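You operate a simulated robot arm through the tools that you are given. There is no shell and no other tool. Be economical: measure what you need, move in short steps, check, and stop when the job is done.

You are at the controls of a simulated two-armed robot. One attempt, no reset.

TASK
Hold the small saucepan on the work table top steady with one hand and put the wiping pad from the top of the hall console in it with the other.

Only the result counts: the job must be done as asked and must still hold three seconds after the hand-in. Knocking over, shifting, dropping, spilling or breaking anything else fails it.

THE ROBOT
Two 6-joint arms with two-finger parallel grippers on one trunk, on a base that drives. Base frame: it is fixed to the floor where the robot stands at the start and does not move with it; the origin is under the middle of the robot, x ahead of it, y to its left, z up; the surface under the hand at the start is at about z = 0.84. Lengths are in m, angles in degrees, forces in N, time in s.
The left shoulder is at the start at [0.06, 0.187, 1.122], the right one opposite. With the tool pointing down near the work surface each hand reaches from about 0.26 to 0.62 m from the robot's upright axis, wherever it stands, measured 20 degrees to its own side. Places, roughly: small saucepan (36x18x12 cm) [-1.4, 0.9, 0.9]. Payload 1.57 kg a hand.
The tool frame of a hand sits at the grasp point between the pads (the TCP): z along the fingers, y along the line on which they close. The tips reach 0.03 m beyond it. The gripper opens to 0.11 m. The fingers are 0.024 m wide and 0.012 m thick; the gripper's body (0.048 by 0.112 m) begins 0.078 m behind the TCP.
Orientation is that of the tool frame in the base frame, as a unit quaternion [x, y, z, w]. With the fingers straight down and closing along the base's y, the tool's x points along the base's -x, its y along +y and its z along -z.

THE INTERFACE
- The arms move only by the tool nudge_tool. It takes "left_increments", "right_increments" or both (then of equal length, played together; a hand with none holds still); each is a list of rows, each a list of 7 numbers: the turn, a rotation vector about the base's x, y, z in units of 90 degrees (1.0 is 90 degrees), then the shift along the base's x, y, z in units of 400 mm (1.0 is 400 mm), then the opening in per cent of the stroke, from 0 (shut) to 100 (fully open). In form: [[wx, wy, wz, dx, dy, dz, grip], ...]. A call has 1 to 8 rows; each row is the pose to reach, as a shift and turn from the pose commanded when the call began. A call with a number of a shift or a turn outside -1 to 1 is refused whole. Each row takes 0.2 s and may step no farther than 0.05 m and 8.6 degrees from the row before; otherwise, or with a gripper value out of range, the whole call is refused. A pose out of reach is approached as far as the arm can. The call stops where the force on the tool passes 40 N (or 10 N more than at its start, if that is more) or the arm is blocked; 0.2 s more then pass. The fingers move at their own pace (about 0.153 m/s each) and stop on an object; they squeeze with about 33 N. The grip force told is the motor's: it shows also when the fingers shut on nothing. Time passes only in rows, and 0.2 s behind the last, so rows that repeat a pose let the fingers close. The reply holds the time, the measured pose of the TCP, the force on the tool along the base axes, the opening and the grip force, in the units named above and with some noise, with the torque about the TCP (base axes, N m) and any sound that the robot's microphone picked up.
- Cameras (640 x 400 px; columns grow to the right, rows downward): "scene" is now at [0.0185, 0.0063, 1.6599]; the picture's right is [0.05, -1.00, 0.00], its down [-0.78, -0.04, -0.62] and it looks along [0.62, 0.03, -0.78] (base axes); focal length 258 px, centre (320, 200). "left" rides on the left gripper at [0.07, -0.016, -0.141] in its tool frame; the picture's right is [0.23, 0.97, 0.00], its down [-0.86, 0.20, -0.48] and it looks along [-0.47, 0.11, 0.88] (tool axes); focal length 222 px, centre (320, 200). "right" rides on the right gripper at [0.07, 0.016, -0.141] in its tool frame; the picture's right is [-0.23, 0.97, 0.00], its down [-0.86, -0.20, -0.48] and it looks along [-0.47, -0.11, 0.88] (tool axes); focal length 222 px, centre (320, 200).
- snapshot(camera): a new picture of that camera. It takes no simulated time.
- lift_body(by): slides the trunk up (or, below 0, down) by that many m; the arms and the scene camera ride with it, the base frame stays. It gives what a move gives, with no picture.
- steer(legs): drives the robot by 1 to 6 legs, each [ahead, left, turn to the left] in m, m and degrees, along the robot's own axes; the way and the turn of a leg run together, so that a leg with both is an arc; at most 1.5 m and 180 degrees a leg. The arms and the cameras ride along, it lands a little off, and it stops where it bumps. It gives what a move gives.
- aim_head(pan, tilt): turns the head with the scene camera to pan (to the left, within 86 degrees either way) and tilt (down, from -29 to 69), counted from straight ahead of the robot. It gives what a move gives.
- probe_pixels(camera, pixels): for up to 12 pixels [column, row] of the newest picture of that camera ("zoom" is the newest enlarged one), the place [x, y, z] in the base frame of the surface seen there, good to about 0.003 m. It takes no simulated time.
- zoom(camera, box): a new picture of the part [left, top, right, bottom] of that camera's present view, enlarged. It takes no simulated time.
- sign_off(): hands the job in; it is judged then, once.

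Keep the steps short. Do not move on a guess: measure, check each grasp and each placing, and mend mistakes. In all there are 80 turns and 70 pictures (those below and enlarged ones count). Leave the grippers open and the arms clear of the work at the hand-in unless told otherwise, and finish with a single line.

The tools are called as name(argument=value, ...) on one line, values as JSON. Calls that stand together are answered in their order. nudge_tool: Moves the arms, as the interface text tells. Its arguments: {"type":"object","properties":{"left_increments":{"type":"array","items":{"type":"array","items":{"type":"number"}}},"right_increments":{"type":"array","items":{"type":"array","items":{"type":"number"}}}},"required":[]} The other tools are called the same way: lift_body (by) slides the trunk up or down; steer (legs) drives the base; aim_head (pan, tilt) turns the head that bears the scene camera; snapshot (camera) takes a picture; probe_pixels (camera, pixels) gives the place of the surface under pixels of a picture; zoom (camera, box) takes an enlarged picture of a part of a camera's view; sign_off () hands the job in.

At the start:

```text
time_s: 0.0
left_ee_pos: [0.4537, 0.266, 1.1598]
left_ee_rot: [0.0, 1.0, 0.001, 0.0]
left_contact_force: [-0.8, 0.1, 0.1]
left_moment: [-0.02, -0.02, 0.01]
left_opening: 0.1103
left_finger_force: 0.0
right_ee_pos: [0.4544, -0.1118, 1.16]
right_ee_rot: [0.001, 1.0, 0.0, -0.001]
right_contact_force: [0.3, -0.7, 1.2]
right_moment: [0.03, 0.01, 0.02]
right_opening: 0.1101
right_finger_force: 0.0
trunk travel left (down, up): [-0.75, 0.24]
robot x, y, heading: [0.0006, 0.0006, 0.0]
head pan, tilt: [2.7, 51.6]
```

scene: 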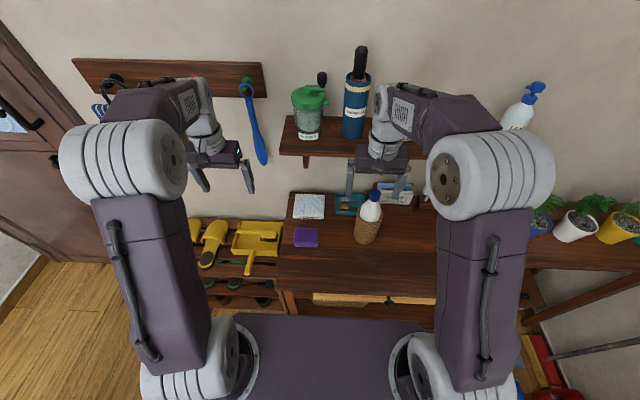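
right: 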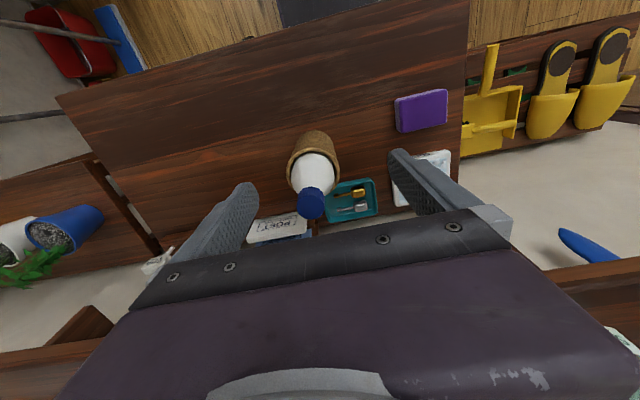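
left: 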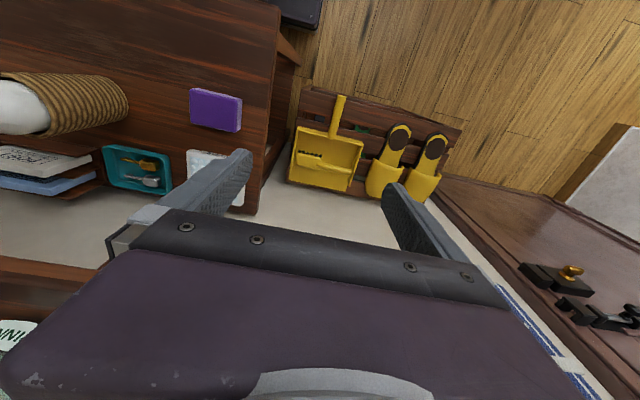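

I see a table ahead with a purple pad near (306,237) and a white cloth near (309,206). I'll zoom in and measure them.

zoom(camera="scene", box=[260, 170, 440, 280])

probe_pixels(camera="scene", pixels=[[306, 237], [295, 229], [317, 229], [294, 246], [318, 246], [309, 206], [300, 260], [368, 205], [282, 285], [345, 205], [436, 300], [290, 197]])

```text
3.56 times, centred on (350, 225) of scene
```

zoom: 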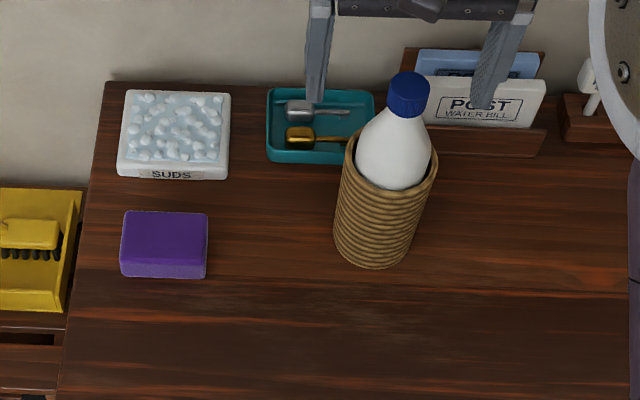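

```text
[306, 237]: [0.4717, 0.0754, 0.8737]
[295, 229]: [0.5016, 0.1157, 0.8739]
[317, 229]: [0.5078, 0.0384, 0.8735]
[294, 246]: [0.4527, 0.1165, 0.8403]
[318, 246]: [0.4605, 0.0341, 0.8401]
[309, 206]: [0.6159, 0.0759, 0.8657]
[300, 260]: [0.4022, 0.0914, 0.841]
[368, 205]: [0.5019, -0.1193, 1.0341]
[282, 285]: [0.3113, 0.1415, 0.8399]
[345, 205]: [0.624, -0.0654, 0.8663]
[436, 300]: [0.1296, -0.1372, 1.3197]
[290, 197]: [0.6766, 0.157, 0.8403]
```

The purple wiping pad covers about x 0.455–0.507, y 0.035–0.117, z 0.84–0.874. Before choosing hands, I'll look left for the work table.

aim_head(pan=86, tilt=30)

snapshot(camera="scene")

aim_head(pan=-86, tilt=30)

snapshot(camera="scene")

```text
time_s: 1.6
left_ee_pos: [0.4543, 0.2662, 1.1605]
left_ee_rot: [0.0, 1.0, 0.0, 0.0]
left_contact_force: [0.1, 0.0, 0.2]
left_moment: [0.02, -0.01, 0.01]
left_opening: 0.11
left_finger_force: 0.0
right_ee_pos: [0.4545, -0.1123, 1.1592]
right_ee_rot: [0.0, 1.0, 0.0, -0.001]
right_contact_force: [0.6, -0.4, 0.0]
right_moment: [0.0, 0.04, -0.05]
right_opening: 0.1101
right_finger_force: 0.0
trunk travel left (down, up): [-0.75, 0.24]
robot x, y, heading: [-0.001, -0.0007, -0.1]
head pan, tilt: [85.9, 30.0]
```

```text
65 pictures are left
```

scene: 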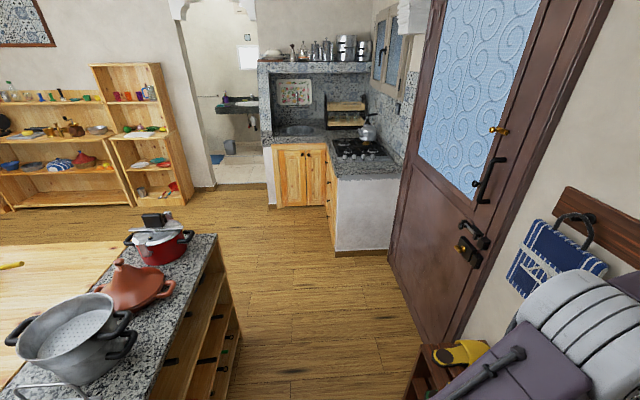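

```text
time_s: 4.2
left_ee_pos: [0.4541, 0.2664, 1.1607]
left_ee_rot: [0.0, 1.0, 0.0, 0.0]
left_contact_force: [1.1, -0.8, -0.5]
left_moment: [-0.03, -0.02, 0.0]
left_opening: 0.11
left_finger_force: 0.1
right_ee_pos: [0.4548, -0.1118, 1.1596]
right_ee_rot: [0.0, 1.0, 0.0, 0.0]
right_contact_force: [0.0, 0.3, -0.6]
right_moment: [0.01, 0.01, -0.02]
right_opening: 0.1101
right_finger_force: 0.0
trunk travel left (down, up): [-0.75, 0.24]
robot x, y, heading: [0.0004, 0.0049, 0.3]
head pan, tilt: [-85.9, 30.0]
```

```text
64 pictures are left
```

scene: 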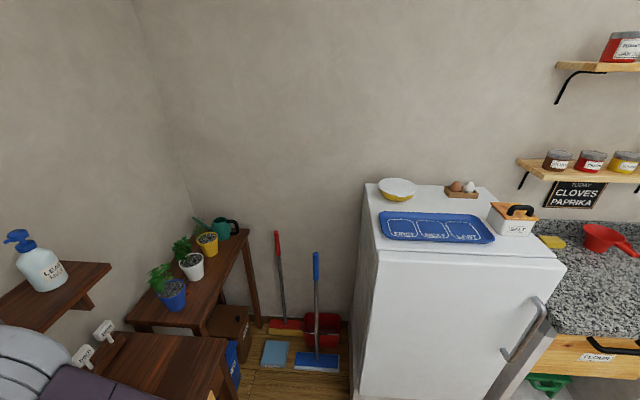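

The work table is behind and to the left. I'll look left again, tilted further down, and measure its edges.

aim_head(pan=86, tilt=45)

snapshot(camera="scene")

probe_pixels(camera="scene", pixels=[[213, 165], [120, 380], [100, 200], [60, 250], [20, 190], [250, 300], [300, 200], [30, 390], [170, 260], [10, 330]])

```text
time_s: 6.8
left_ee_pos: [0.4549, 0.2667, 1.1615]
left_ee_rot: [0.0, 1.0, 0.0, 0.0]
left_contact_force: [0.2, -0.5, -1.0]
left_moment: [-0.01, 0.01, -0.03]
left_opening: 0.1099
left_finger_force: 0.0
right_ee_pos: [0.4545, -0.1114, 1.1576]
right_ee_rot: [0.0, 1.0, 0.0, 0.0]
right_contact_force: [0.3, 0.5, 0.5]
right_moment: [0.03, 0.02, 0.03]
right_opening: 0.1101
right_finger_force: 0.0
trunk travel left (down, up): [-0.75, 0.24]
robot x, y, heading: [-0.0016, -0.0, -0.2]
head pan, tilt: [85.9, 45.0]
```

```text
63 pictures are left
```

scene: 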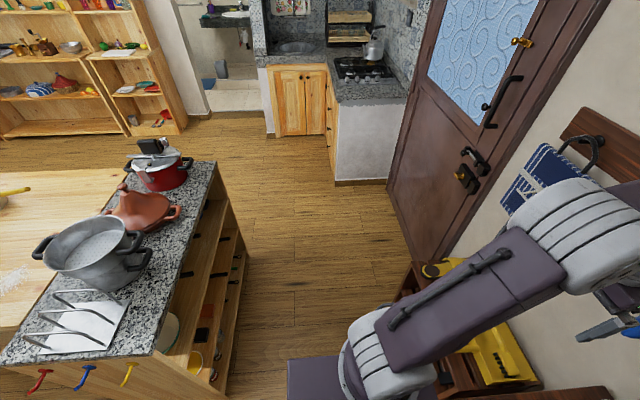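

```text
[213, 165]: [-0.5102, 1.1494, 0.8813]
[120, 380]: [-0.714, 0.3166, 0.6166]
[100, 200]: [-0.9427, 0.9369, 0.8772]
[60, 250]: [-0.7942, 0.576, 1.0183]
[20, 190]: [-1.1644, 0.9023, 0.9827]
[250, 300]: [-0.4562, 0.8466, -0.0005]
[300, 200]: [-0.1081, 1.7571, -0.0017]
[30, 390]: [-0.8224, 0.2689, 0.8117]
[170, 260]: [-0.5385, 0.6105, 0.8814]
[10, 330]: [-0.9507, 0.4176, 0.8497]
```

The work table spans x < -0.51, y about 0.37–1.2, with its top at z≈0.88. I'll take the pad with the left hand first. The left hand goes above the pad (0.481, 0.077) while the right hand draws back a little.

nudge_tool(left_increments=[[0, 0, 0, 0.017, -0.118, 0, 100], [0, 0, 0, 0.034, -0.236, 0, 100], [0, 0, 0, 0.051, -0.354, 0, 100], [0, 0, 0, 0.067, -0.473, 0, 100], [0, 0, 0, 0.067, -0.473, -0.12, 100], [0, 0, 0, 0.067, -0.473, -0.24, 100], [0, 0, 0, 0.067, -0.473, -0.36, 100], [0, 0, 0, 0.067, -0.473, -0.48, 100]], right_increments=[[0, 0, 0, -0.05, -0.05, 0, 100], [0, 0, 0, -0.1, -0.1, 0, 100], [0, 0, 0, -0.15, -0.15, 0, 100], [0, 0, 0, -0.2, -0.2, 0, 100], [0, 0, 0, -0.2, -0.2, 0, 100], [0, 0, 0, -0.2, -0.2, 0, 100], [0, 0, 0, -0.2, -0.2, 0, 100], [0, 0, 0, -0.2, -0.2, 0, 100]])

snapshot(camera="left")

aim_head(pan=0, tilt=55)

snapshot(camera="scene")

```text
time_s: 8.6
left_ee_pos: [0.4838, 0.0791, 0.9644]
left_ee_rot: [0.0, 1.0, 0.0, 0.0]
left_contact_force: [0.2, 0.5, -0.4]
left_moment: [0.0, 0.02, -0.03]
left_opening: 0.1099
left_finger_force: 0.1
right_ee_pos: [0.374, -0.1917, 1.1602]
right_ee_rot: [0.0, 1.0, 0.0, -0.001]
right_contact_force: [1.0, 1.1, 0.7]
right_moment: [0.01, 0.02, 0.01]
right_opening: 0.1101
right_finger_force: 0.0
trunk travel left (down, up): [-0.75, 0.24]
robot x, y, heading: [0.0015, 0.0018, -0.1]
head pan, tilt: [85.9, 45.0]
```

```text
62 pictures are left
```

left: 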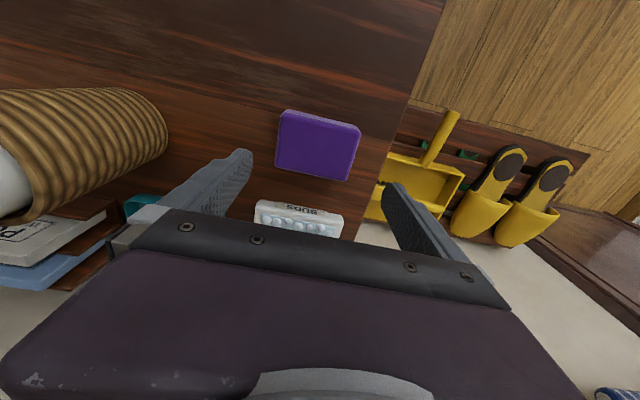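

```text
time_s: 10.2
left_ee_pos: [0.482, 0.0801, 0.9669]
left_ee_rot: [-0.001, 1.0, -0.001, 0.0]
left_contact_force: [0.2, 0.0, -0.6]
left_moment: [-0.03, -0.02, -0.02]
left_opening: 0.1102
left_finger_force: 0.1
right_ee_pos: [0.375, -0.1927, 1.1602]
right_ee_rot: [0.0, 1.0, 0.0, 0.0]
right_contact_force: [-0.9, 0.5, 0.1]
right_moment: [0.03, -0.01, -0.01]
right_opening: 0.1101
right_finger_force: 0.1
trunk travel left (down, up): [-0.75, 0.24]
robot x, y, heading: [-0.0001, 0.0011, 0.1]
head pan, tilt: [0.0, 55.0]
```

```text
61 pictures are left
```

scene: 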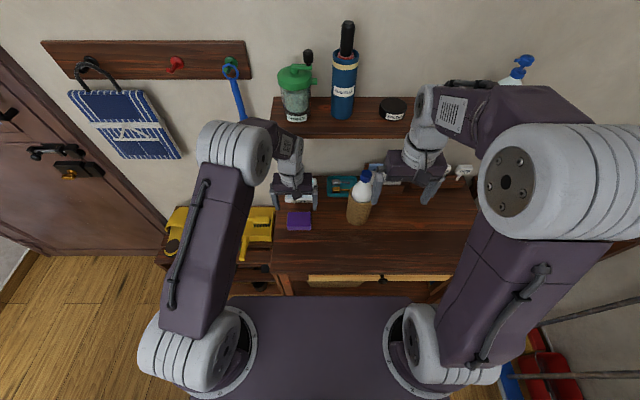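

The hand is above the pad. I'll probe the pad's corners in the left camera picture to centre on it.

probe_pixels(camera="left", pixels=[[287, 117], [355, 130], [280, 165], [346, 176], [318, 145], [282, 140], [353, 155]])

```text
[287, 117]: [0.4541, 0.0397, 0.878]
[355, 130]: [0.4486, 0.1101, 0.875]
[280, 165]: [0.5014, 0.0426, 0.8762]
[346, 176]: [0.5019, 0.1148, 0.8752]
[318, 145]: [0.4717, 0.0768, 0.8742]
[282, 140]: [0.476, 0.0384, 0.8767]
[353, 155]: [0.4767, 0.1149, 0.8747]
```

Pad centre is (0.477, 0.077). I'll go down to z≈0.876, which puts the tips 6 mm above the console, then close.

nudge_tool(left_increments=[[0, 0, 0, -0.006, -0.006, -0.12, 100], [0, 0, 0, -0.012, -0.006, -0.225, 100], [0, 0, 0, -0.012, -0.006, -0.225, 100], [0, 0, 0, -0.012, -0.006, -0.225, 40], [0, 0, 0, -0.012, -0.006, -0.225, 0], [0, 0, 0, -0.012, -0.006, -0.225, 0], [0, 0, 0, -0.012, -0.006, -0.225, 0]])

```text
time_s: 11.8
left_ee_pos: [0.4774, 0.0756, 0.8757]
left_ee_rot: [0.0, 1.0, 0.0, 0.0]
left_contact_force: [0.6, 0.2, -0.8]
left_moment: [-0.03, 0.01, 0.01]
left_opening: 0.0836
left_finger_force: 33.6
right_ee_pos: [0.3751, -0.1931, 1.1594]
right_ee_rot: [0.0, 1.0, 0.0, 0.001]
right_contact_force: [0.6, 0.0, 0.5]
right_moment: [-0.03, 0.02, -0.03]
right_opening: 0.1101
right_finger_force: 0.0
trunk travel left (down, up): [-0.75, 0.24]
robot x, y, heading: [0.0005, 0.0021, -0.2]
head pan, tilt: [0.0, 55.0]
```

Gripped at 0.0836 m. Next I'll lift to about z 1.17 and pull back.

nudge_tool(left_increments=[[0, 0, 0, 0, 0, 0.06, 0], [0, 0, 0, 0, 0, 0.18, 0], [0, 0, 0, 0, 0, 0.3, 0], [0, 0, 0, 0, 0, 0.42, 0], [0, 0, 0, 0, 0, 0.54, 0], [0, 0, 0, 0, 0.05, 0.65, 0], [0, 0, 0, -0.09, 0.13, 0.7, 0], [0, 0, 0, -0.18, 0.2, 0.72, 0]])

snapshot(camera="left")

```text
refused: row 7 steps farther than a row can; nothing moved
```

```text
60 pictures are left
```

left: 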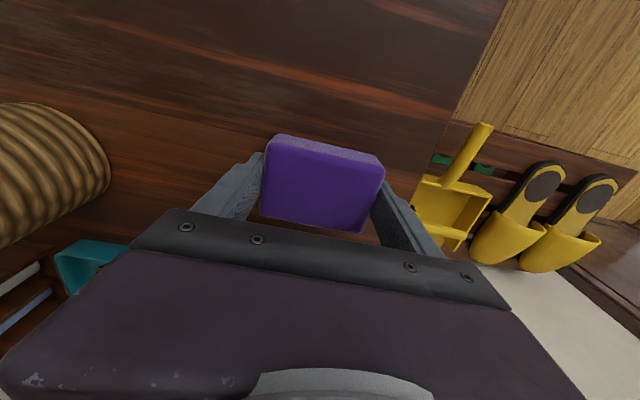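

The last rows stepped too far, so I'll use smaller ones. The pad is seated between the fingers.

nudge_tool(left_increments=[[0, 0, 0, 0, 0, 0.06, 0], [0, 0, 0, 0, 0, 0.18, 0], [0, 0, 0, 0, 0, 0.3, 0], [0, 0, 0, 0, 0, 0.42, 0], [0, 0, 0, 0, 0, 0.54, 0], [0, 0, 0, 0, 0.04, 0.64, 0], [0, 0, 0, -0.07, 0.1, 0.7, 0], [0, 0, 0, -0.14, 0.17, 0.72, 0]])

snapshot(camera="left")

```text
time_s: 13.6
left_ee_pos: [0.4201, 0.1444, 1.1655]
left_ee_rot: [0.0, 1.0, 0.0, 0.0]
left_contact_force: [-0.6, 0.4, 0.3]
left_moment: [-0.01, -0.02, 0.02]
left_opening: 0.0001
left_finger_force: 20.9
right_ee_pos: [0.3729, -0.1931, 1.1606]
right_ee_rot: [0.001, 1.0, 0.001, 0.001]
right_contact_force: [0.5, -0.4, -0.6]
right_moment: [0.01, -0.03, -0.02]
right_opening: 0.1102
right_finger_force: 0.1
trunk travel left (down, up): [-0.75, 0.24]
robot x, y, heading: [0.0035, -0.0011, -0.2]
head pan, tilt: [0.0, 55.0]
```

```text
59 pictures are left
```

left: 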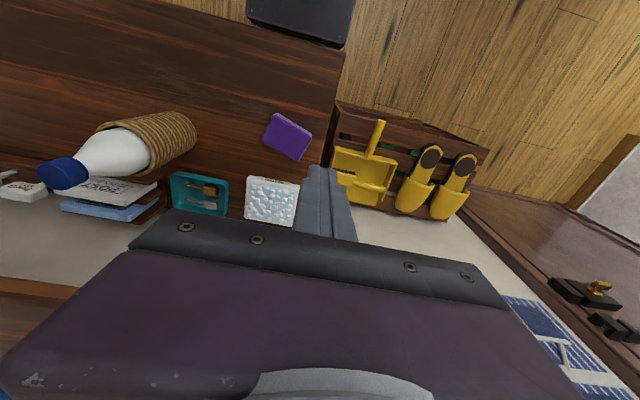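

The pad slipped out during the lift and lies on the console, slightly turned. I'll measure it.

probe_pixels(camera="left", pixels=[[275, 115], [311, 137], [264, 135], [299, 159], [287, 137]])

zoom(camera="scene", box=[240, 170, 360, 245])

zoom(camera="left", box=[230, 90, 350, 165])

```text
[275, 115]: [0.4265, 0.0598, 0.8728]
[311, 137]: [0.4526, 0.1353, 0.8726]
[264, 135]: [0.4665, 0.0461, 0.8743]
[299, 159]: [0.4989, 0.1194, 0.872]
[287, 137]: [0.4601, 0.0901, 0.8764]
```

```text
5.33 times, centred on (300, 208) of scene
```

zoom: 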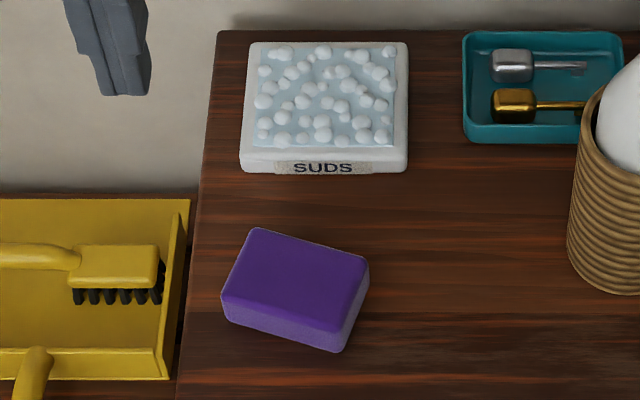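

```text
5.33 times, centred on (290, 128) of left
```

zoom: 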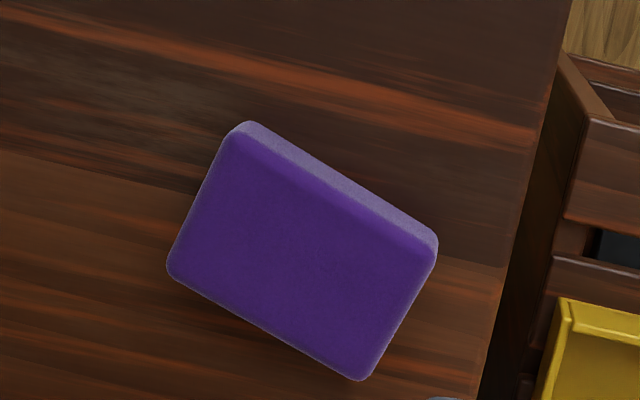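

The pad is now centred at (0.461, 0.090), with its long axis turned about 21° clockwise from base y. This time I'll grip across its 5 cm width. I'll turn the hand +69° about z, open it and come down above the pad.

nudge_tool(left_increments=[[0, 0, 0.09, 0.013, -0.017, -0.06, 100], [0, 0, 0.18, 0.026, -0.034, -0.12, 100], [0, 0, 0.27, 0.039, -0.051, -0.18, 100], [0, 0, 0.36, 0.052, -0.068, -0.24, 100], [0, 0, 0.45, 0.065, -0.085, -0.3, 100], [0, 0, 0.54, 0.078, -0.102, -0.36, 100], [0, 0, 0.63, 0.091, -0.12, -0.42, 100], [0, 0, 0.72, 0.1025, -0.135, -0.45, 100]])

snapshot(camera="left")

```text
time_s: 15.4
left_ee_pos: [0.4607, 0.0881, 0.9863]
left_ee_rot: [-0.537, 0.844, 0.0, 0.0]
left_contact_force: [0.2, 0.3, 0.1]
left_moment: [0.01, -0.02, 0.0]
left_opening: 0.1098
left_finger_force: 0.0
right_ee_pos: [0.3742, -0.1933, 1.1593]
right_ee_rot: [0.0, 1.0, 0.0, -0.001]
right_contact_force: [0.2, -0.5, -0.4]
right_moment: [0.0, 0.0, 0.03]
right_opening: 0.1103
right_finger_force: 0.1
trunk travel left (down, up): [-0.75, 0.24]
robot x, y, heading: [-0.0011, 0.0004, -0.1]
head pan, tilt: [0.0, 55.0]
```

```text
56 pictures are left
```

left: 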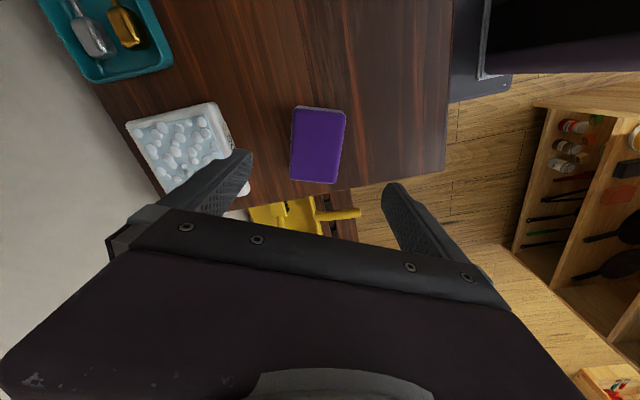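

probe_pixels(camera="left", pixels=[[296, 112], [342, 117], [293, 176], [333, 180], [317, 145], [293, 145], [340, 148]])

```text
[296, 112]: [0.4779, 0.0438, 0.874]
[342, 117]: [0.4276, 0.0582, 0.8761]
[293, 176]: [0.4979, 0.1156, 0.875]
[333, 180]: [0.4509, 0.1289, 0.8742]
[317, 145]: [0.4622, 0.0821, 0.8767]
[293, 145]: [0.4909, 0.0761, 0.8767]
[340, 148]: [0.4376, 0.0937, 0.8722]
```

The pad's angle measures about 16.5° and its centre is (0.4636, 0.0866). I'll turn a further 8.5°, go down to z 0.875 and close.

nudge_tool(left_increments=[[0, 0, 0.05, 0.004, -0.002, -0.1, 100], [0, 0, 0.095, 0.0075, -0.004, -0.2, 100], [0, 0, 0.095, 0.0075, -0.004, -0.28, 100], [0, 0, 0.095, 0.0075, -0.004, -0.28, 60], [0, 0, 0.095, 0.0075, -0.004, -0.28, 0], [0, 0, 0.095, 0.0075, -0.004, -0.28, 0], [0, 0, 0.095, 0.0075, -0.004, -0.28, 0], [0, 0, 0.095, 0.0075, -0.004, -0.28, 0]])

snapshot(camera="left")

```text
time_s: 17.2
left_ee_pos: [0.4656, 0.0872, 0.8748]
left_ee_rot: [-0.597, 0.803, 0.0, 0.0]
left_contact_force: [0.0, -0.2, 0.2]
left_moment: [0.01, 0.01, -0.02]
left_opening: 0.0588
left_finger_force: 32.6
right_ee_pos: [0.3729, -0.1933, 1.16]
right_ee_rot: [0.0, 1.0, 0.0, 0.0]
right_contact_force: [-0.1, 0.1, 0.6]
right_moment: [-0.02, 0.0, 0.01]
right_opening: 0.1099
right_finger_force: 0.1
trunk travel left (down, up): [-0.75, 0.24]
robot x, y, heading: [-0.0002, -0.0009, 0.0]
head pan, tilt: [0.0, 55.0]
```

```text
55 pictures are left
```

left: 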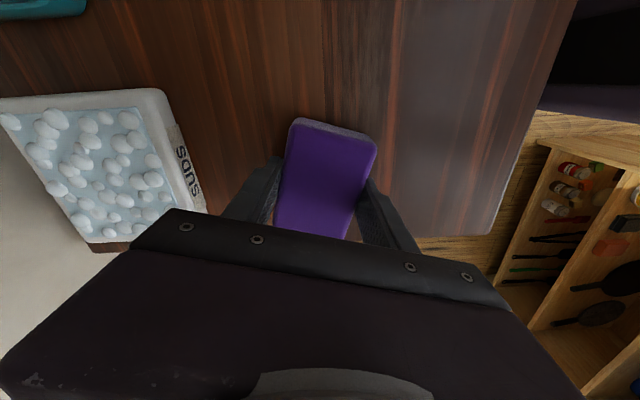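

Gripped at 0.0588 m. I'll lift slowly by about 4 cm and check.

nudge_tool(left_increments=[[0, 0, 0, 0, 0, 0.005, 0], [0, 0, 0, 0, 0, 0.013, 0], [0, 0, 0, 0, 0, 0.025, 0], [0, 0, 0, 0, 0, 0.04, 0], [0, 0, 0, 0, 0, 0.055, 0], [0, 0, 0, 0, 0, 0.07, 0], [0, 0, 0, 0, 0, 0.085, 0], [0, 0, 0, 0, 0, 0.1, 0]])

snapshot(camera="left")

```text
time_s: 19.0
left_ee_pos: [0.4636, 0.0875, 0.9151]
left_ee_rot: [-0.597, 0.802, 0.0, 0.0]
left_contact_force: [0.1, -0.4, -0.3]
left_moment: [-0.02, 0.02, -0.02]
left_opening: 0.0591
left_finger_force: 33.5
right_ee_pos: [0.3747, -0.1926, 1.1606]
right_ee_rot: [0.0, 1.0, 0.0, 0.0]
right_contact_force: [0.6, -0.1, -0.1]
right_moment: [0.03, 0.01, 0.0]
right_opening: 0.11
right_finger_force: 0.1
trunk travel left (down, up): [-0.75, 0.24]
robot x, y, heading: [-0.0023, -0.0009, -0.4]
head pan, tilt: [0.0, 55.0]
```

```text
54 pictures are left
```

left: 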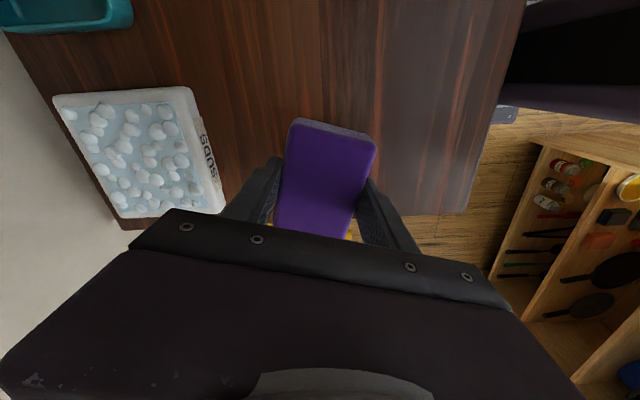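

The pad is held. I'll keep lifting at a moderate speed and retract slightly.

nudge_tool(left_increments=[[0, 0, 0, 0, 0, 0.04, 0], [0, 0, 0, 0, 0, 0.11, 0], [0, 0, 0, 0, 0.0, 0.19, 0], [0, 0, 0, 0, 0.02, 0.27, 0], [0, 0, 0, -0.02, 0.06, 0.35, 0], [0, 0, 0, -0.06, 0.12, 0.42, 0], [0, 0, 0, -0.1, 0.18, 0.49, 0], [0, 0, 0, -0.14, 0.24, 0.55, 0]])

aim_head(pan=-60, tilt=45)

snapshot(camera="scene")

snapshot(camera="left")

```text
time_s: 20.8
left_ee_pos: [0.4074, 0.1819, 1.136]
left_ee_rot: [-0.597, 0.803, -0.001, -0.001]
left_contact_force: [-0.2, -0.2, -0.4]
left_moment: [-0.01, 0.01, 0.0]
left_opening: 0.0588
left_finger_force: 32.8
right_ee_pos: [0.3728, -0.1919, 1.1599]
right_ee_rot: [0.001, 1.0, 0.0, 0.001]
right_contact_force: [1.1, -0.4, 0.1]
right_moment: [-0.03, -0.02, 0.0]
right_opening: 0.11
right_finger_force: 0.0
trunk travel left (down, up): [-0.75, 0.24]
robot x, y, heading: [0.0006, 0.0035, 0.1]
head pan, tilt: [0.0, 55.0]
```

```text
time_s: 22.1
left_ee_pos: [0.4094, 0.182, 1.1334]
left_ee_rot: [-0.597, 0.802, 0.0, 0.0]
left_contact_force: [-1.5, 0.6, 0.2]
left_moment: [0.04, -0.02, 0.01]
left_opening: 0.0586
left_finger_force: 33.0
right_ee_pos: [0.3738, -0.193, 1.1603]
right_ee_rot: [0.0, 1.0, 0.0, 0.0]
right_contact_force: [-0.5, 0.7, 0.1]
right_moment: [0.06, 0.01, -0.01]
right_opening: 0.1102
right_finger_force: 0.0
trunk travel left (down, up): [-0.75, 0.24]
robot x, y, heading: [-0.0024, -0.0007, 0.1]
head pan, tilt: [-60.0, 45.0]
```

```text
53 pictures are left
```

scene: 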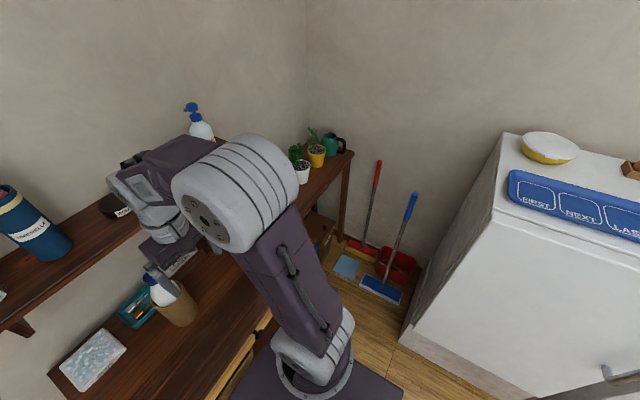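

```text
52 pictures are left
```

left: 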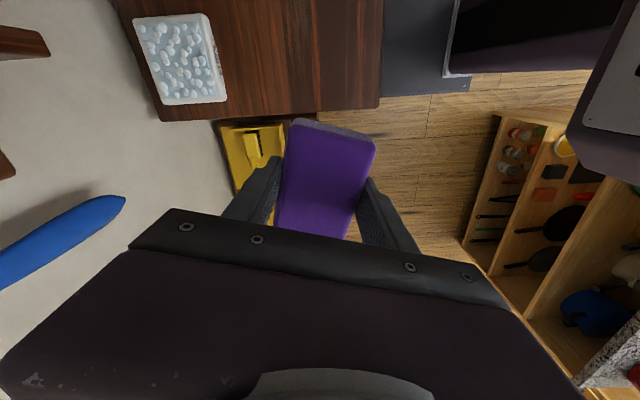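

The right side is clear. I'll back away 0.3 m, then turn left 90° to see the work table.

steer(legs=[[-0.3, 0, 0], [0, 0, 90]])

aim_head(pan=60, tilt=35)

snapshot(camera="scene")

```text
time_s: 28.0
left_ee_pos: [-0.488, 0.4042, 1.134]
left_ee_rot: [0.991, -0.133, 0.001, 0.0]
left_contact_force: [-0.2, -0.2, -0.5]
left_moment: [-0.02, 0.02, 0.03]
left_opening: 0.0587
left_finger_force: 33.4
right_ee_pos: [-0.1156, 0.3781, 1.1603]
right_ee_rot: [0.716, -0.699, 0.001, 0.001]
right_contact_force: [-0.3, 0.5, 0.3]
right_moment: [0.01, -0.01, -0.01]
right_opening: 0.1099
right_finger_force: 0.0
trunk travel left (down, up): [-0.75, 0.24]
robot x, y, heading: [-0.2959, -0.0027, 91.5]
head pan, tilt: [-60.0, 45.0]
```

```text
time_s: 30.0
left_ee_pos: [-0.4897, 0.4043, 1.1338]
left_ee_rot: [0.991, -0.132, 0.0, 0.0]
left_contact_force: [0.2, 0.4, 0.2]
left_moment: [0.03, -0.01, 0.03]
left_opening: 0.0587
left_finger_force: 33.1
right_ee_pos: [-0.1139, 0.3787, 1.1606]
right_ee_rot: [0.715, -0.699, 0.0, 0.0]
right_contact_force: [-0.1, -0.2, -0.5]
right_moment: [0.0, -0.01, -0.02]
right_opening: 0.11
right_finger_force: 0.0
trunk travel left (down, up): [-0.75, 0.24]
robot x, y, heading: [-0.298, 0.0015, 90.9]
head pan, tilt: [60.0, 35.0]
```

```text
51 pictures are left
```

scene: 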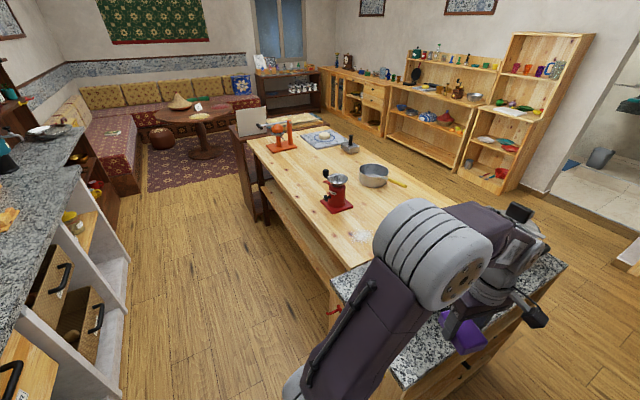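

The saucepan is at (375,175) with a yellow handle pointing to the right in the picture. I'll zoom in and measure.

zoom(camera="scene", box=[260, 115, 440, 228])

probe_pixels(camera="scene", pixels=[[361, 172], [374, 166], [387, 173], [373, 182], [391, 179], [404, 185], [335, 190], [350, 148], [375, 230], [330, 262], [452, 195], [260, 165]])

```text
3.54 times, centred on (350, 172) of scene
```

zoom: 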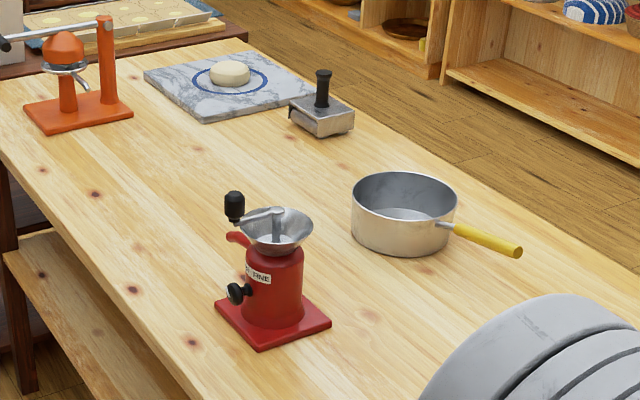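

```text
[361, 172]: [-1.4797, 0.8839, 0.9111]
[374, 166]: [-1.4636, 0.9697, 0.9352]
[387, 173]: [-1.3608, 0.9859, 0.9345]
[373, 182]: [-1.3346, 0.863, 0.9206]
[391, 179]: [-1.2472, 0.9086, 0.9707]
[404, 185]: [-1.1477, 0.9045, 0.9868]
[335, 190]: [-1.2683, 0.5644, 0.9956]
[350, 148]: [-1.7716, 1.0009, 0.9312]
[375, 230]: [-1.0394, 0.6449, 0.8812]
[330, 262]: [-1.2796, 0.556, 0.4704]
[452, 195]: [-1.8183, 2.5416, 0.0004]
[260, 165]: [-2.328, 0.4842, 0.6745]
```

Handle points along +x, ending near (-1.14, 0.905), and the pan body is near (-1.41, 0.91). The grinder stands between the pan and the aisle side, so the far side (y > 1.2) looks best. I need the base size, so I'll look down, and then at the far edge of the table.

aim_head(pan=0, tilt=69)

snapshot(camera="scene")

probe_pixels(camera="scene", pixels=[[320, 255], [320, 265], [320, 280], [320, 300], [320, 330], [320, 240], [245, 280], [395, 280]])

```text
time_s: 31.3
left_ee_pos: [-0.4899, 0.4044, 1.1341]
left_ee_rot: [0.991, -0.132, 0.0, -0.001]
left_contact_force: [-0.1, 0.4, 0.4]
left_moment: [0.0, -0.01, -0.01]
left_opening: 0.0583
left_finger_force: 32.9
right_ee_pos: [-0.1149, 0.3787, 1.1594]
right_ee_rot: [0.715, -0.699, 0.0, 0.0]
right_contact_force: [0.5, -0.2, -0.3]
right_moment: [-0.03, -0.03, 0.04]
right_opening: 0.11
right_finger_force: 0.1
trunk travel left (down, up): [-0.75, 0.24]
robot x, y, heading: [-0.2961, -0.0012, 91.2]
head pan, tilt: [0.0, 68.8]
```

```text
49 pictures are left
```

scene: 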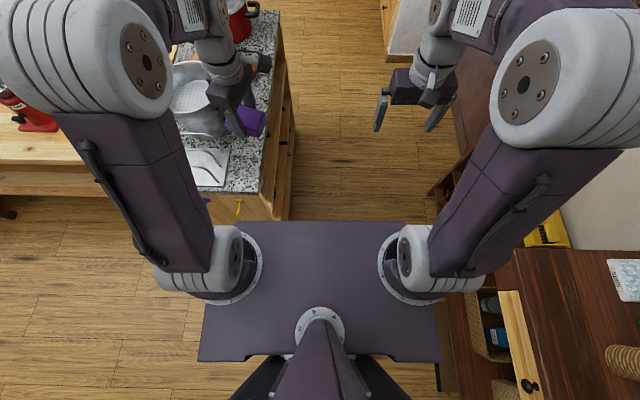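

```text
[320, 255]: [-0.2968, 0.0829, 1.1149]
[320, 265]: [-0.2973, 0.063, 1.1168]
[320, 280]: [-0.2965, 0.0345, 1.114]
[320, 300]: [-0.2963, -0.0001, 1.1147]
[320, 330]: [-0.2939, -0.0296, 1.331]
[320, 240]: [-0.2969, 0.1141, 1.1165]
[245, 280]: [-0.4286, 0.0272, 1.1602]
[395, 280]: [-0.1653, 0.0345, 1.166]
```

The shoulder plate hides the base, and at the start the base cleared the console front at x≈0.29, so its half-depth is below that. I'll go around the table's +x end: slide right about 0.17 m, drive ahead 1.0 m, then look again.

steer(legs=[[0, -0.17, 0], [1.0, 0, 0]])

aim_head(pan=0, tilt=50)

snapshot(camera="scene")

probe_pixels(camera="scene", pixels=[[320, 150], [380, 150], [400, 100], [420, 200], [330, 220], [250, 200], [250, 100]])

aim_head(pan=75, tilt=45)

snapshot(camera="scene")

```text
time_s: 37.5
left_ee_pos: [-0.3495, 1.4107, 1.1339]
left_ee_rot: [0.991, -0.131, 0.001, 0.0]
left_contact_force: [0.5, 0.2, 0.0]
left_moment: [0.02, -0.05, -0.03]
left_opening: 0.0588
left_finger_force: 32.6
right_ee_pos: [0.0256, 1.3865, 1.1593]
right_ee_rot: [0.717, -0.697, 0.0, 0.0]
right_contact_force: [0.0, 0.1, -0.5]
right_moment: [0.02, -0.01, 0.02]
right_opening: 0.11
right_finger_force: 0.1
trunk travel left (down, up): [-0.75, 0.24]
robot x, y, heading: [-0.1563, 1.0063, 91.6]
head pan, tilt: [0.0, 68.8]
```

```text
time_s: 38.4
left_ee_pos: [-0.3482, 1.4114, 1.1349]
left_ee_rot: [0.991, -0.131, 0.0, 0.0]
left_contact_force: [0.6, 0.4, -0.4]
left_moment: [-0.01, 0.0, 0.0]
left_opening: 0.0586
left_finger_force: 32.8
right_ee_pos: [0.0262, 1.3865, 1.16]
right_ee_rot: [0.717, -0.697, 0.0, 0.0]
right_contact_force: [0.1, 0.0, -0.1]
right_moment: [-0.01, 0.0, 0.01]
right_opening: 0.11
right_finger_force: 0.0
trunk travel left (down, up): [-0.75, 0.24]
robot x, y, heading: [-0.1575, 1.0082, 91.8]
head pan, tilt: [0.0, 50.0]
```

```text
48 pictures are left
```

scene: 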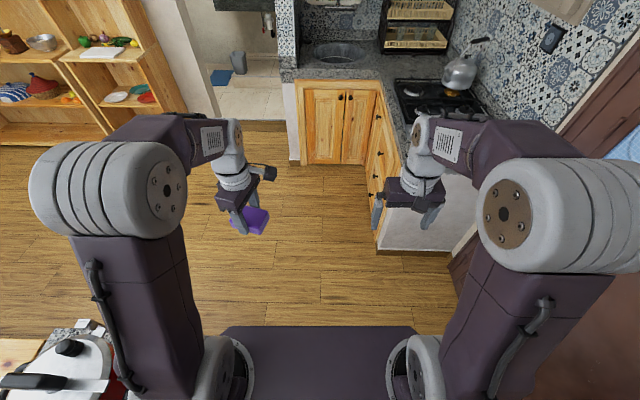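

```text
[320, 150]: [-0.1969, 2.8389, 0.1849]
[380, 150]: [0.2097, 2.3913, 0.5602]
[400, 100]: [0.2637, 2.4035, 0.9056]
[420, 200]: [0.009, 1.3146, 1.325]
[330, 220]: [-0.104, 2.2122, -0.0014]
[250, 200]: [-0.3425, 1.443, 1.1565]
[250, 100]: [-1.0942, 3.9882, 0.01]
```

```text
time_s: 39.8
left_ee_pos: [-0.3495, 1.4116, 1.1338]
left_ee_rot: [0.991, -0.131, -0.001, 0.0]
left_contact_force: [-1.0, -1.5, -0.4]
left_moment: [-0.02, 0.0, -0.02]
left_opening: 0.0589
left_finger_force: 33.1
right_ee_pos: [0.0255, 1.3874, 1.1608]
right_ee_rot: [0.717, -0.697, 0.0, 0.0]
right_contact_force: [-0.5, 0.8, -0.2]
right_moment: [-0.02, -0.02, 0.0]
right_opening: 0.1098
right_finger_force: 0.0
trunk travel left (down, up): [-0.75, 0.24]
robot x, y, heading: [-0.1592, 1.0056, 91.6]
head pan, tilt: [75.0, 45.0]
```

```text
47 pictures are left
```

scene: 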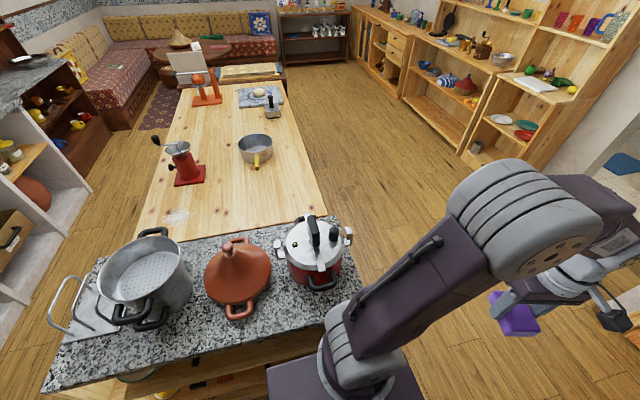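

The kitchen counter starts at about x=0.2, so there is plenty of room. I'll measure the pan and the far edge of the table from here.

zoom(camera="scene", box=[220, 110, 348, 190])

probe_pixels(camera="scene", pixels=[[238, 140], [272, 142], [257, 166], [256, 155], [255, 146], [324, 210], [300, 140], [275, 95], [334, 215], [365, 285], [400, 120], [270, 200]])

```text
5.00 times, centred on (284, 150) of scene
```

zoom: 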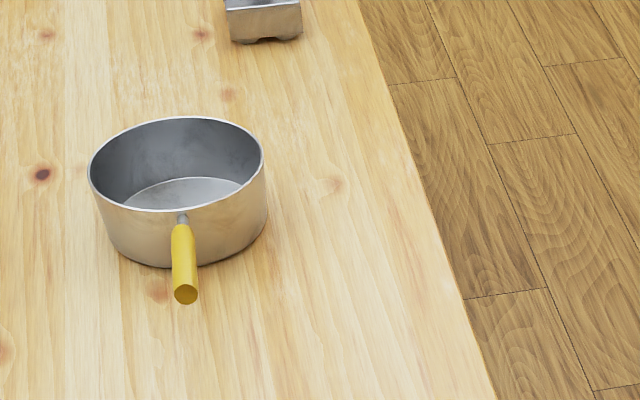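

```text
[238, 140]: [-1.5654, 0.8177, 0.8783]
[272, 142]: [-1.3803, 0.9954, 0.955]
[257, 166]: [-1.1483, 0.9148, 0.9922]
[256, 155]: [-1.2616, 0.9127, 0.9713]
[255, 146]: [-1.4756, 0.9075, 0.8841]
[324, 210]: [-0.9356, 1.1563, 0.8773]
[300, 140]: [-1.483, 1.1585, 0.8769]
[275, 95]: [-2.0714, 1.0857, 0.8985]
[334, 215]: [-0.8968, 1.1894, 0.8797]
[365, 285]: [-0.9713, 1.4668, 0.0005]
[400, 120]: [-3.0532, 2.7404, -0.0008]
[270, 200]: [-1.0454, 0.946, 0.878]
```

The table's far edge is at y≈1.18, and the floor beyond it is clear. I'll drive ahead 0.75 m, left 1.2 m, then turn 180° to face the pan.

steer(legs=[[0.75, 0, 0], [0, 1.2, 0], [0, 0, -180]])

aim_head(pan=0, tilt=48)

snapshot(camera="scene")

```text
time_s: 57.2
left_ee_pos: [-1.2342, 1.2913, 1.1332]
left_ee_rot: [0.138, 0.99, 0.0, 0.001]
left_contact_force: [0.5, -0.7, 0.3]
left_moment: [0.0, -0.01, 0.0]
left_opening: 0.0583
left_finger_force: 33.1
right_ee_pos: [-1.6082, 1.3197, 1.1594]
right_ee_rot: [0.702, 0.712, -0.001, 0.0]
right_contact_force: [-1.0, -1.1, 0.7]
right_moment: [0.0, -0.05, -0.01]
right_opening: 0.1099
right_finger_force: 0.1
trunk travel left (down, up): [-0.75, 0.24]
robot x, y, heading: [-1.4238, 1.6976, -89.1]
head pan, tilt: [75.0, 45.0]
```

```text
time_s: 58.7
left_ee_pos: [-1.2336, 1.2904, 1.1333]
left_ee_rot: [0.138, 0.99, -0.001, 0.0]
left_contact_force: [0.3, -0.4, 0.1]
left_moment: [-0.02, -0.01, -0.04]
left_opening: 0.0589
left_finger_force: 33.9
right_ee_pos: [-1.6082, 1.3196, 1.1611]
right_ee_rot: [0.702, 0.712, 0.0, 0.0]
right_contact_force: [0.1, 1.1, -0.5]
right_moment: [0.0, 0.02, -0.01]
right_opening: 0.1098
right_finger_force: 0.2
trunk travel left (down, up): [-0.75, 0.24]
robot x, y, heading: [-1.4214, 1.7004, -88.8]
head pan, tilt: [0.0, 48.0]
```

```text
45 pictures are left
```

scene: 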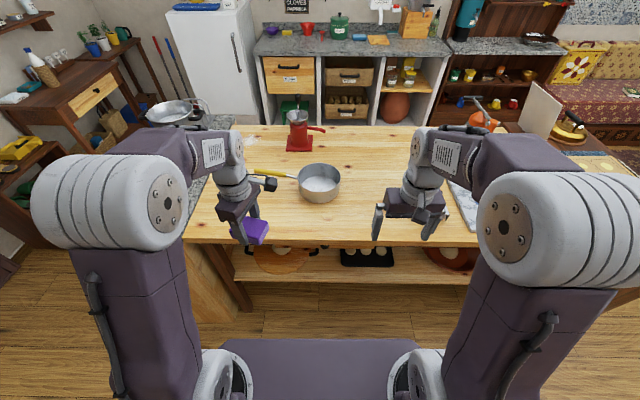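

I'm facing the pan at (319,183). I'll zoom in and probe its rim.

zoom(camera="scene", box=[240, 145, 368, 225])

probe_pixels(camera="scene", pixels=[[299, 176], [340, 176], [319, 164], [319, 190], [319, 196], [319, 181], [283, 174], [255, 169], [320, 241], [320, 238], [460, 190], [400, 240]])

```text
5.00 times, centred on (304, 185) of scene
```

zoom: 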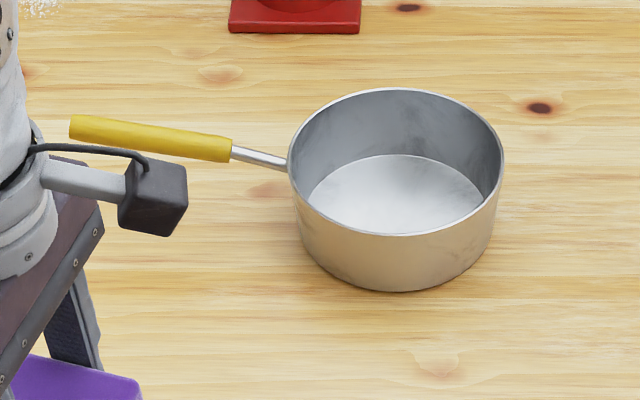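

```text
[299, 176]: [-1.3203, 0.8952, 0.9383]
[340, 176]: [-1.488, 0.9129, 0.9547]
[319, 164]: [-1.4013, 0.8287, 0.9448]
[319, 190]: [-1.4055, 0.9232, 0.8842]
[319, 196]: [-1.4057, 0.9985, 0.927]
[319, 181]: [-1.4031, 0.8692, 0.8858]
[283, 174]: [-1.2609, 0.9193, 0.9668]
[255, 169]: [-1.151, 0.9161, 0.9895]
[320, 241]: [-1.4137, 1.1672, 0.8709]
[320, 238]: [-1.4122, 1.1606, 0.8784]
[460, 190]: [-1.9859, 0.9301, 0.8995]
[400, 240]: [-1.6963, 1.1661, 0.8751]
```

The pan centre is about (-1.405, 0.913), the rim is about 0.96 high, and the table edge is at y=1.165. I'll take the rim on the -x side with the right hand, and release the pad with the left. First I'll creep forward 0.22 m.

steer(legs=[[0.22, 0, -0.9]])

aim_head(pan=0, tilt=55)

zoom(camera="scene", box=[240, 120, 400, 220])

```text
time_s: 60.4
left_ee_pos: [-1.2379, 1.0703, 1.1347]
left_ee_rot: [0.145, 0.989, -0.001, 0.001]
left_contact_force: [-0.5, -0.4, -0.3]
left_moment: [0.01, 0.01, -0.03]
left_opening: 0.0586
left_finger_force: 33.5
right_ee_pos: [-1.6129, 1.105, 1.1589]
right_ee_rot: [0.708, 0.707, -0.001, 0.0]
right_contact_force: [0.1, 0.5, 0.0]
right_moment: [-0.02, 0.02, -0.02]
right_opening: 0.11
right_finger_force: 0.0
trunk travel left (down, up): [-0.75, 0.24]
robot x, y, heading: [-1.4184, 1.4763, -90.1]
head pan, tilt: [0.0, 48.0]
```

```text
time_s: 61.1
left_ee_pos: [-1.2384, 1.0671, 1.1343]
left_ee_rot: [0.146, 0.989, -0.001, 0.0]
left_contact_force: [-0.2, -0.6, -0.2]
left_moment: [0.01, 0.01, -0.03]
left_opening: 0.059
left_finger_force: 33.0
right_ee_pos: [-1.6123, 1.1018, 1.1605]
right_ee_rot: [0.707, 0.707, 0.0, 0.0]
right_contact_force: [0.6, 0.1, 0.1]
right_moment: [0.02, 0.0, 0.01]
right_opening: 0.1097
right_finger_force: 0.0
trunk travel left (down, up): [-0.75, 0.24]
robot x, y, heading: [-1.4231, 1.4818, -89.8]
head pan, tilt: [0.0, 55.0]
```

```text
4.00 times, centred on (320, 170) of scene
```

zoom: 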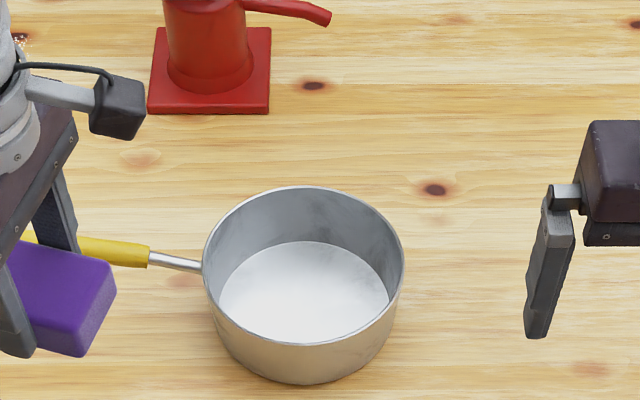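

probe_pixels(camera="zoom", pixels=[[404, 268], [402, 265], [400, 262], [204, 262], [206, 266], [303, 187], [303, 343], [303, 345], [396, 290], [303, 290], [365, 325], [385, 310]])

```text
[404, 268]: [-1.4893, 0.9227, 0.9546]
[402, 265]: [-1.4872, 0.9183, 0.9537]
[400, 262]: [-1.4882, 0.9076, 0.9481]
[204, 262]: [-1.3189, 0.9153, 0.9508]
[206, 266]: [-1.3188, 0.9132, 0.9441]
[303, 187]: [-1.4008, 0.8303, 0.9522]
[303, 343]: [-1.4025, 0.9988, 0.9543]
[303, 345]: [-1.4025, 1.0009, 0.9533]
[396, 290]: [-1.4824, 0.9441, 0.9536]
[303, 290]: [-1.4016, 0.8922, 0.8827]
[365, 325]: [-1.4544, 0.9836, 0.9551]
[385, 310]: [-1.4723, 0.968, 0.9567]
```

Rim centre is (-1.403, 0.915), radius 0.086, rim z 0.955. I'll bring the right hand above the -x wall at (-1.487, 0.915), staying high.

nudge_tool(right_increments=[[0, 0, 0, 0.0627, -0.0934, 0, 60], [0, 0, 0, 0.1253, -0.1868, 0, 60], [0, 0, 0, 0.188, -0.28, 0, 60], [0, 0, 0, 0.2507, -0.3736, 0, 60], [0, 0, 0, 0.3133, -0.467, 0, 60], [0, 0, 0, 0.3133, -0.467, -0.1, 60], [0, 0, 0, 0.3133, -0.467, -0.2, 60], [0, 0, 0, 0.3133, -0.467, -0.3, 60]])

snapshot(camera="right")

zoom(camera="scene", box=[240, 120, 400, 220])

```text
time_s: 62.9
left_ee_pos: [-1.2379, 1.0675, 1.1331]
left_ee_rot: [0.145, 0.989, 0.001, 0.0]
left_contact_force: [1.1, -0.2, -0.6]
left_moment: [0.03, 0.0, 0.0]
left_opening: 0.059
left_finger_force: 32.8
right_ee_pos: [-1.4859, 0.9162, 1.0394]
right_ee_rot: [0.707, 0.707, 0.001, -0.001]
right_contact_force: [-0.1, 0.5, -0.8]
right_moment: [0.02, 0.02, 0.01]
right_opening: 0.0662
right_finger_force: 0.0
right hand out of reach, approached as far as the arm can: row 5
trunk travel left (down, up): [-0.75, 0.24]
robot x, y, heading: [-1.421, 1.4727, -90.2]
head pan, tilt: [0.0, 55.0]
```

```text
42 pictures are left
```

right: 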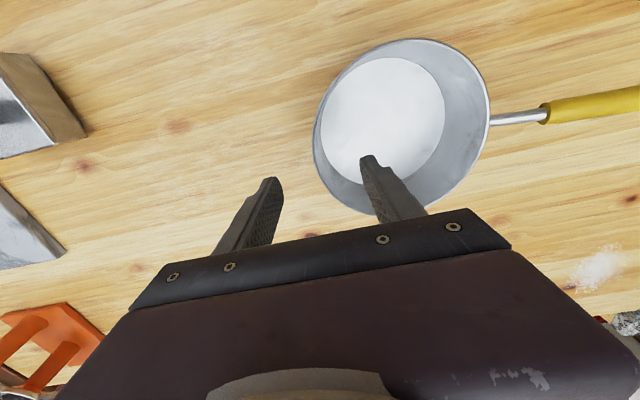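

```text
4.00 times, centred on (320, 170) of scene
```

zoom: 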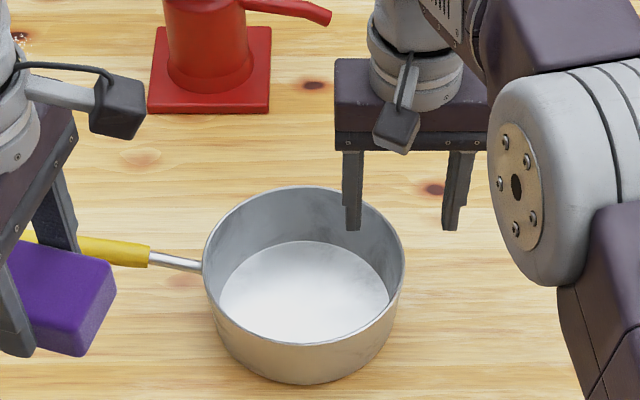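

The fingers straddle the wall line. I'll go down to z≈0.945, tips about 4 cm below the rim, and pause before closing.

nudge_tool(right_increments=[[0, 0, 0, -0.004, 0, -0.06, 60], [0, 0, 0, -0.004, 0, -0.12, 60], [0, 0, 0, -0.004, 0, -0.18, 60], [0, 0, 0, -0.004, 0, -0.235, 60], [0, 0, 0, -0.004, 0, -0.235, 60]])

snapshot(camera="right")

zoom(camera="scene", box=[280, 130, 400, 205])

```text
time_s: 64.1
left_ee_pos: [-1.2382, 1.0681, 1.1338]
left_ee_rot: [0.145, 0.989, -0.001, 0.0]
left_contact_force: [-0.5, -0.2, 0.2]
left_moment: [0.01, -0.01, 0.01]
left_opening: 0.0589
left_finger_force: 33.2
right_ee_pos: [-1.4873, 0.9161, 0.9457]
right_ee_rot: [0.707, 0.707, 0.001, 0.001]
right_contact_force: [0.0, -0.5, -0.2]
right_moment: [0.0, 0.01, -0.01]
right_opening: 0.0661
right_finger_force: 0.0
trunk travel left (down, up): [-0.75, 0.24]
robot x, y, heading: [-1.4243, 1.4771, -89.9]
head pan, tilt: [0.0, 55.0]
```

```text
40 pictures are left
```

right: 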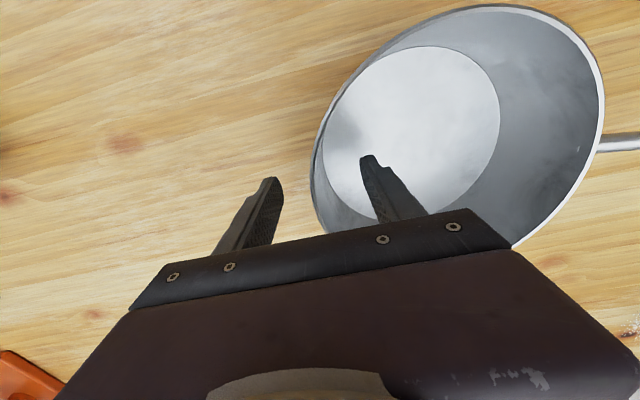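

```text
5.33 times, centred on (340, 168) of scene
```

zoom: 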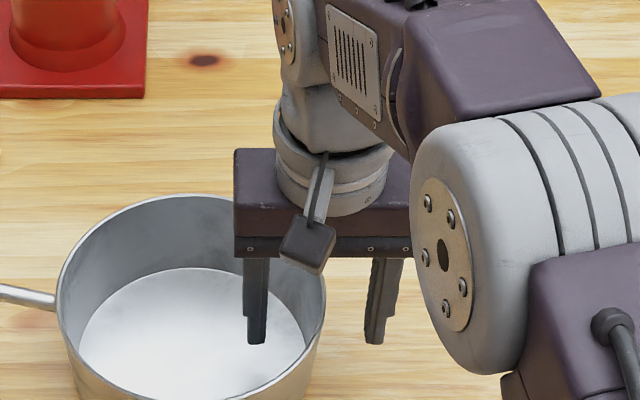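

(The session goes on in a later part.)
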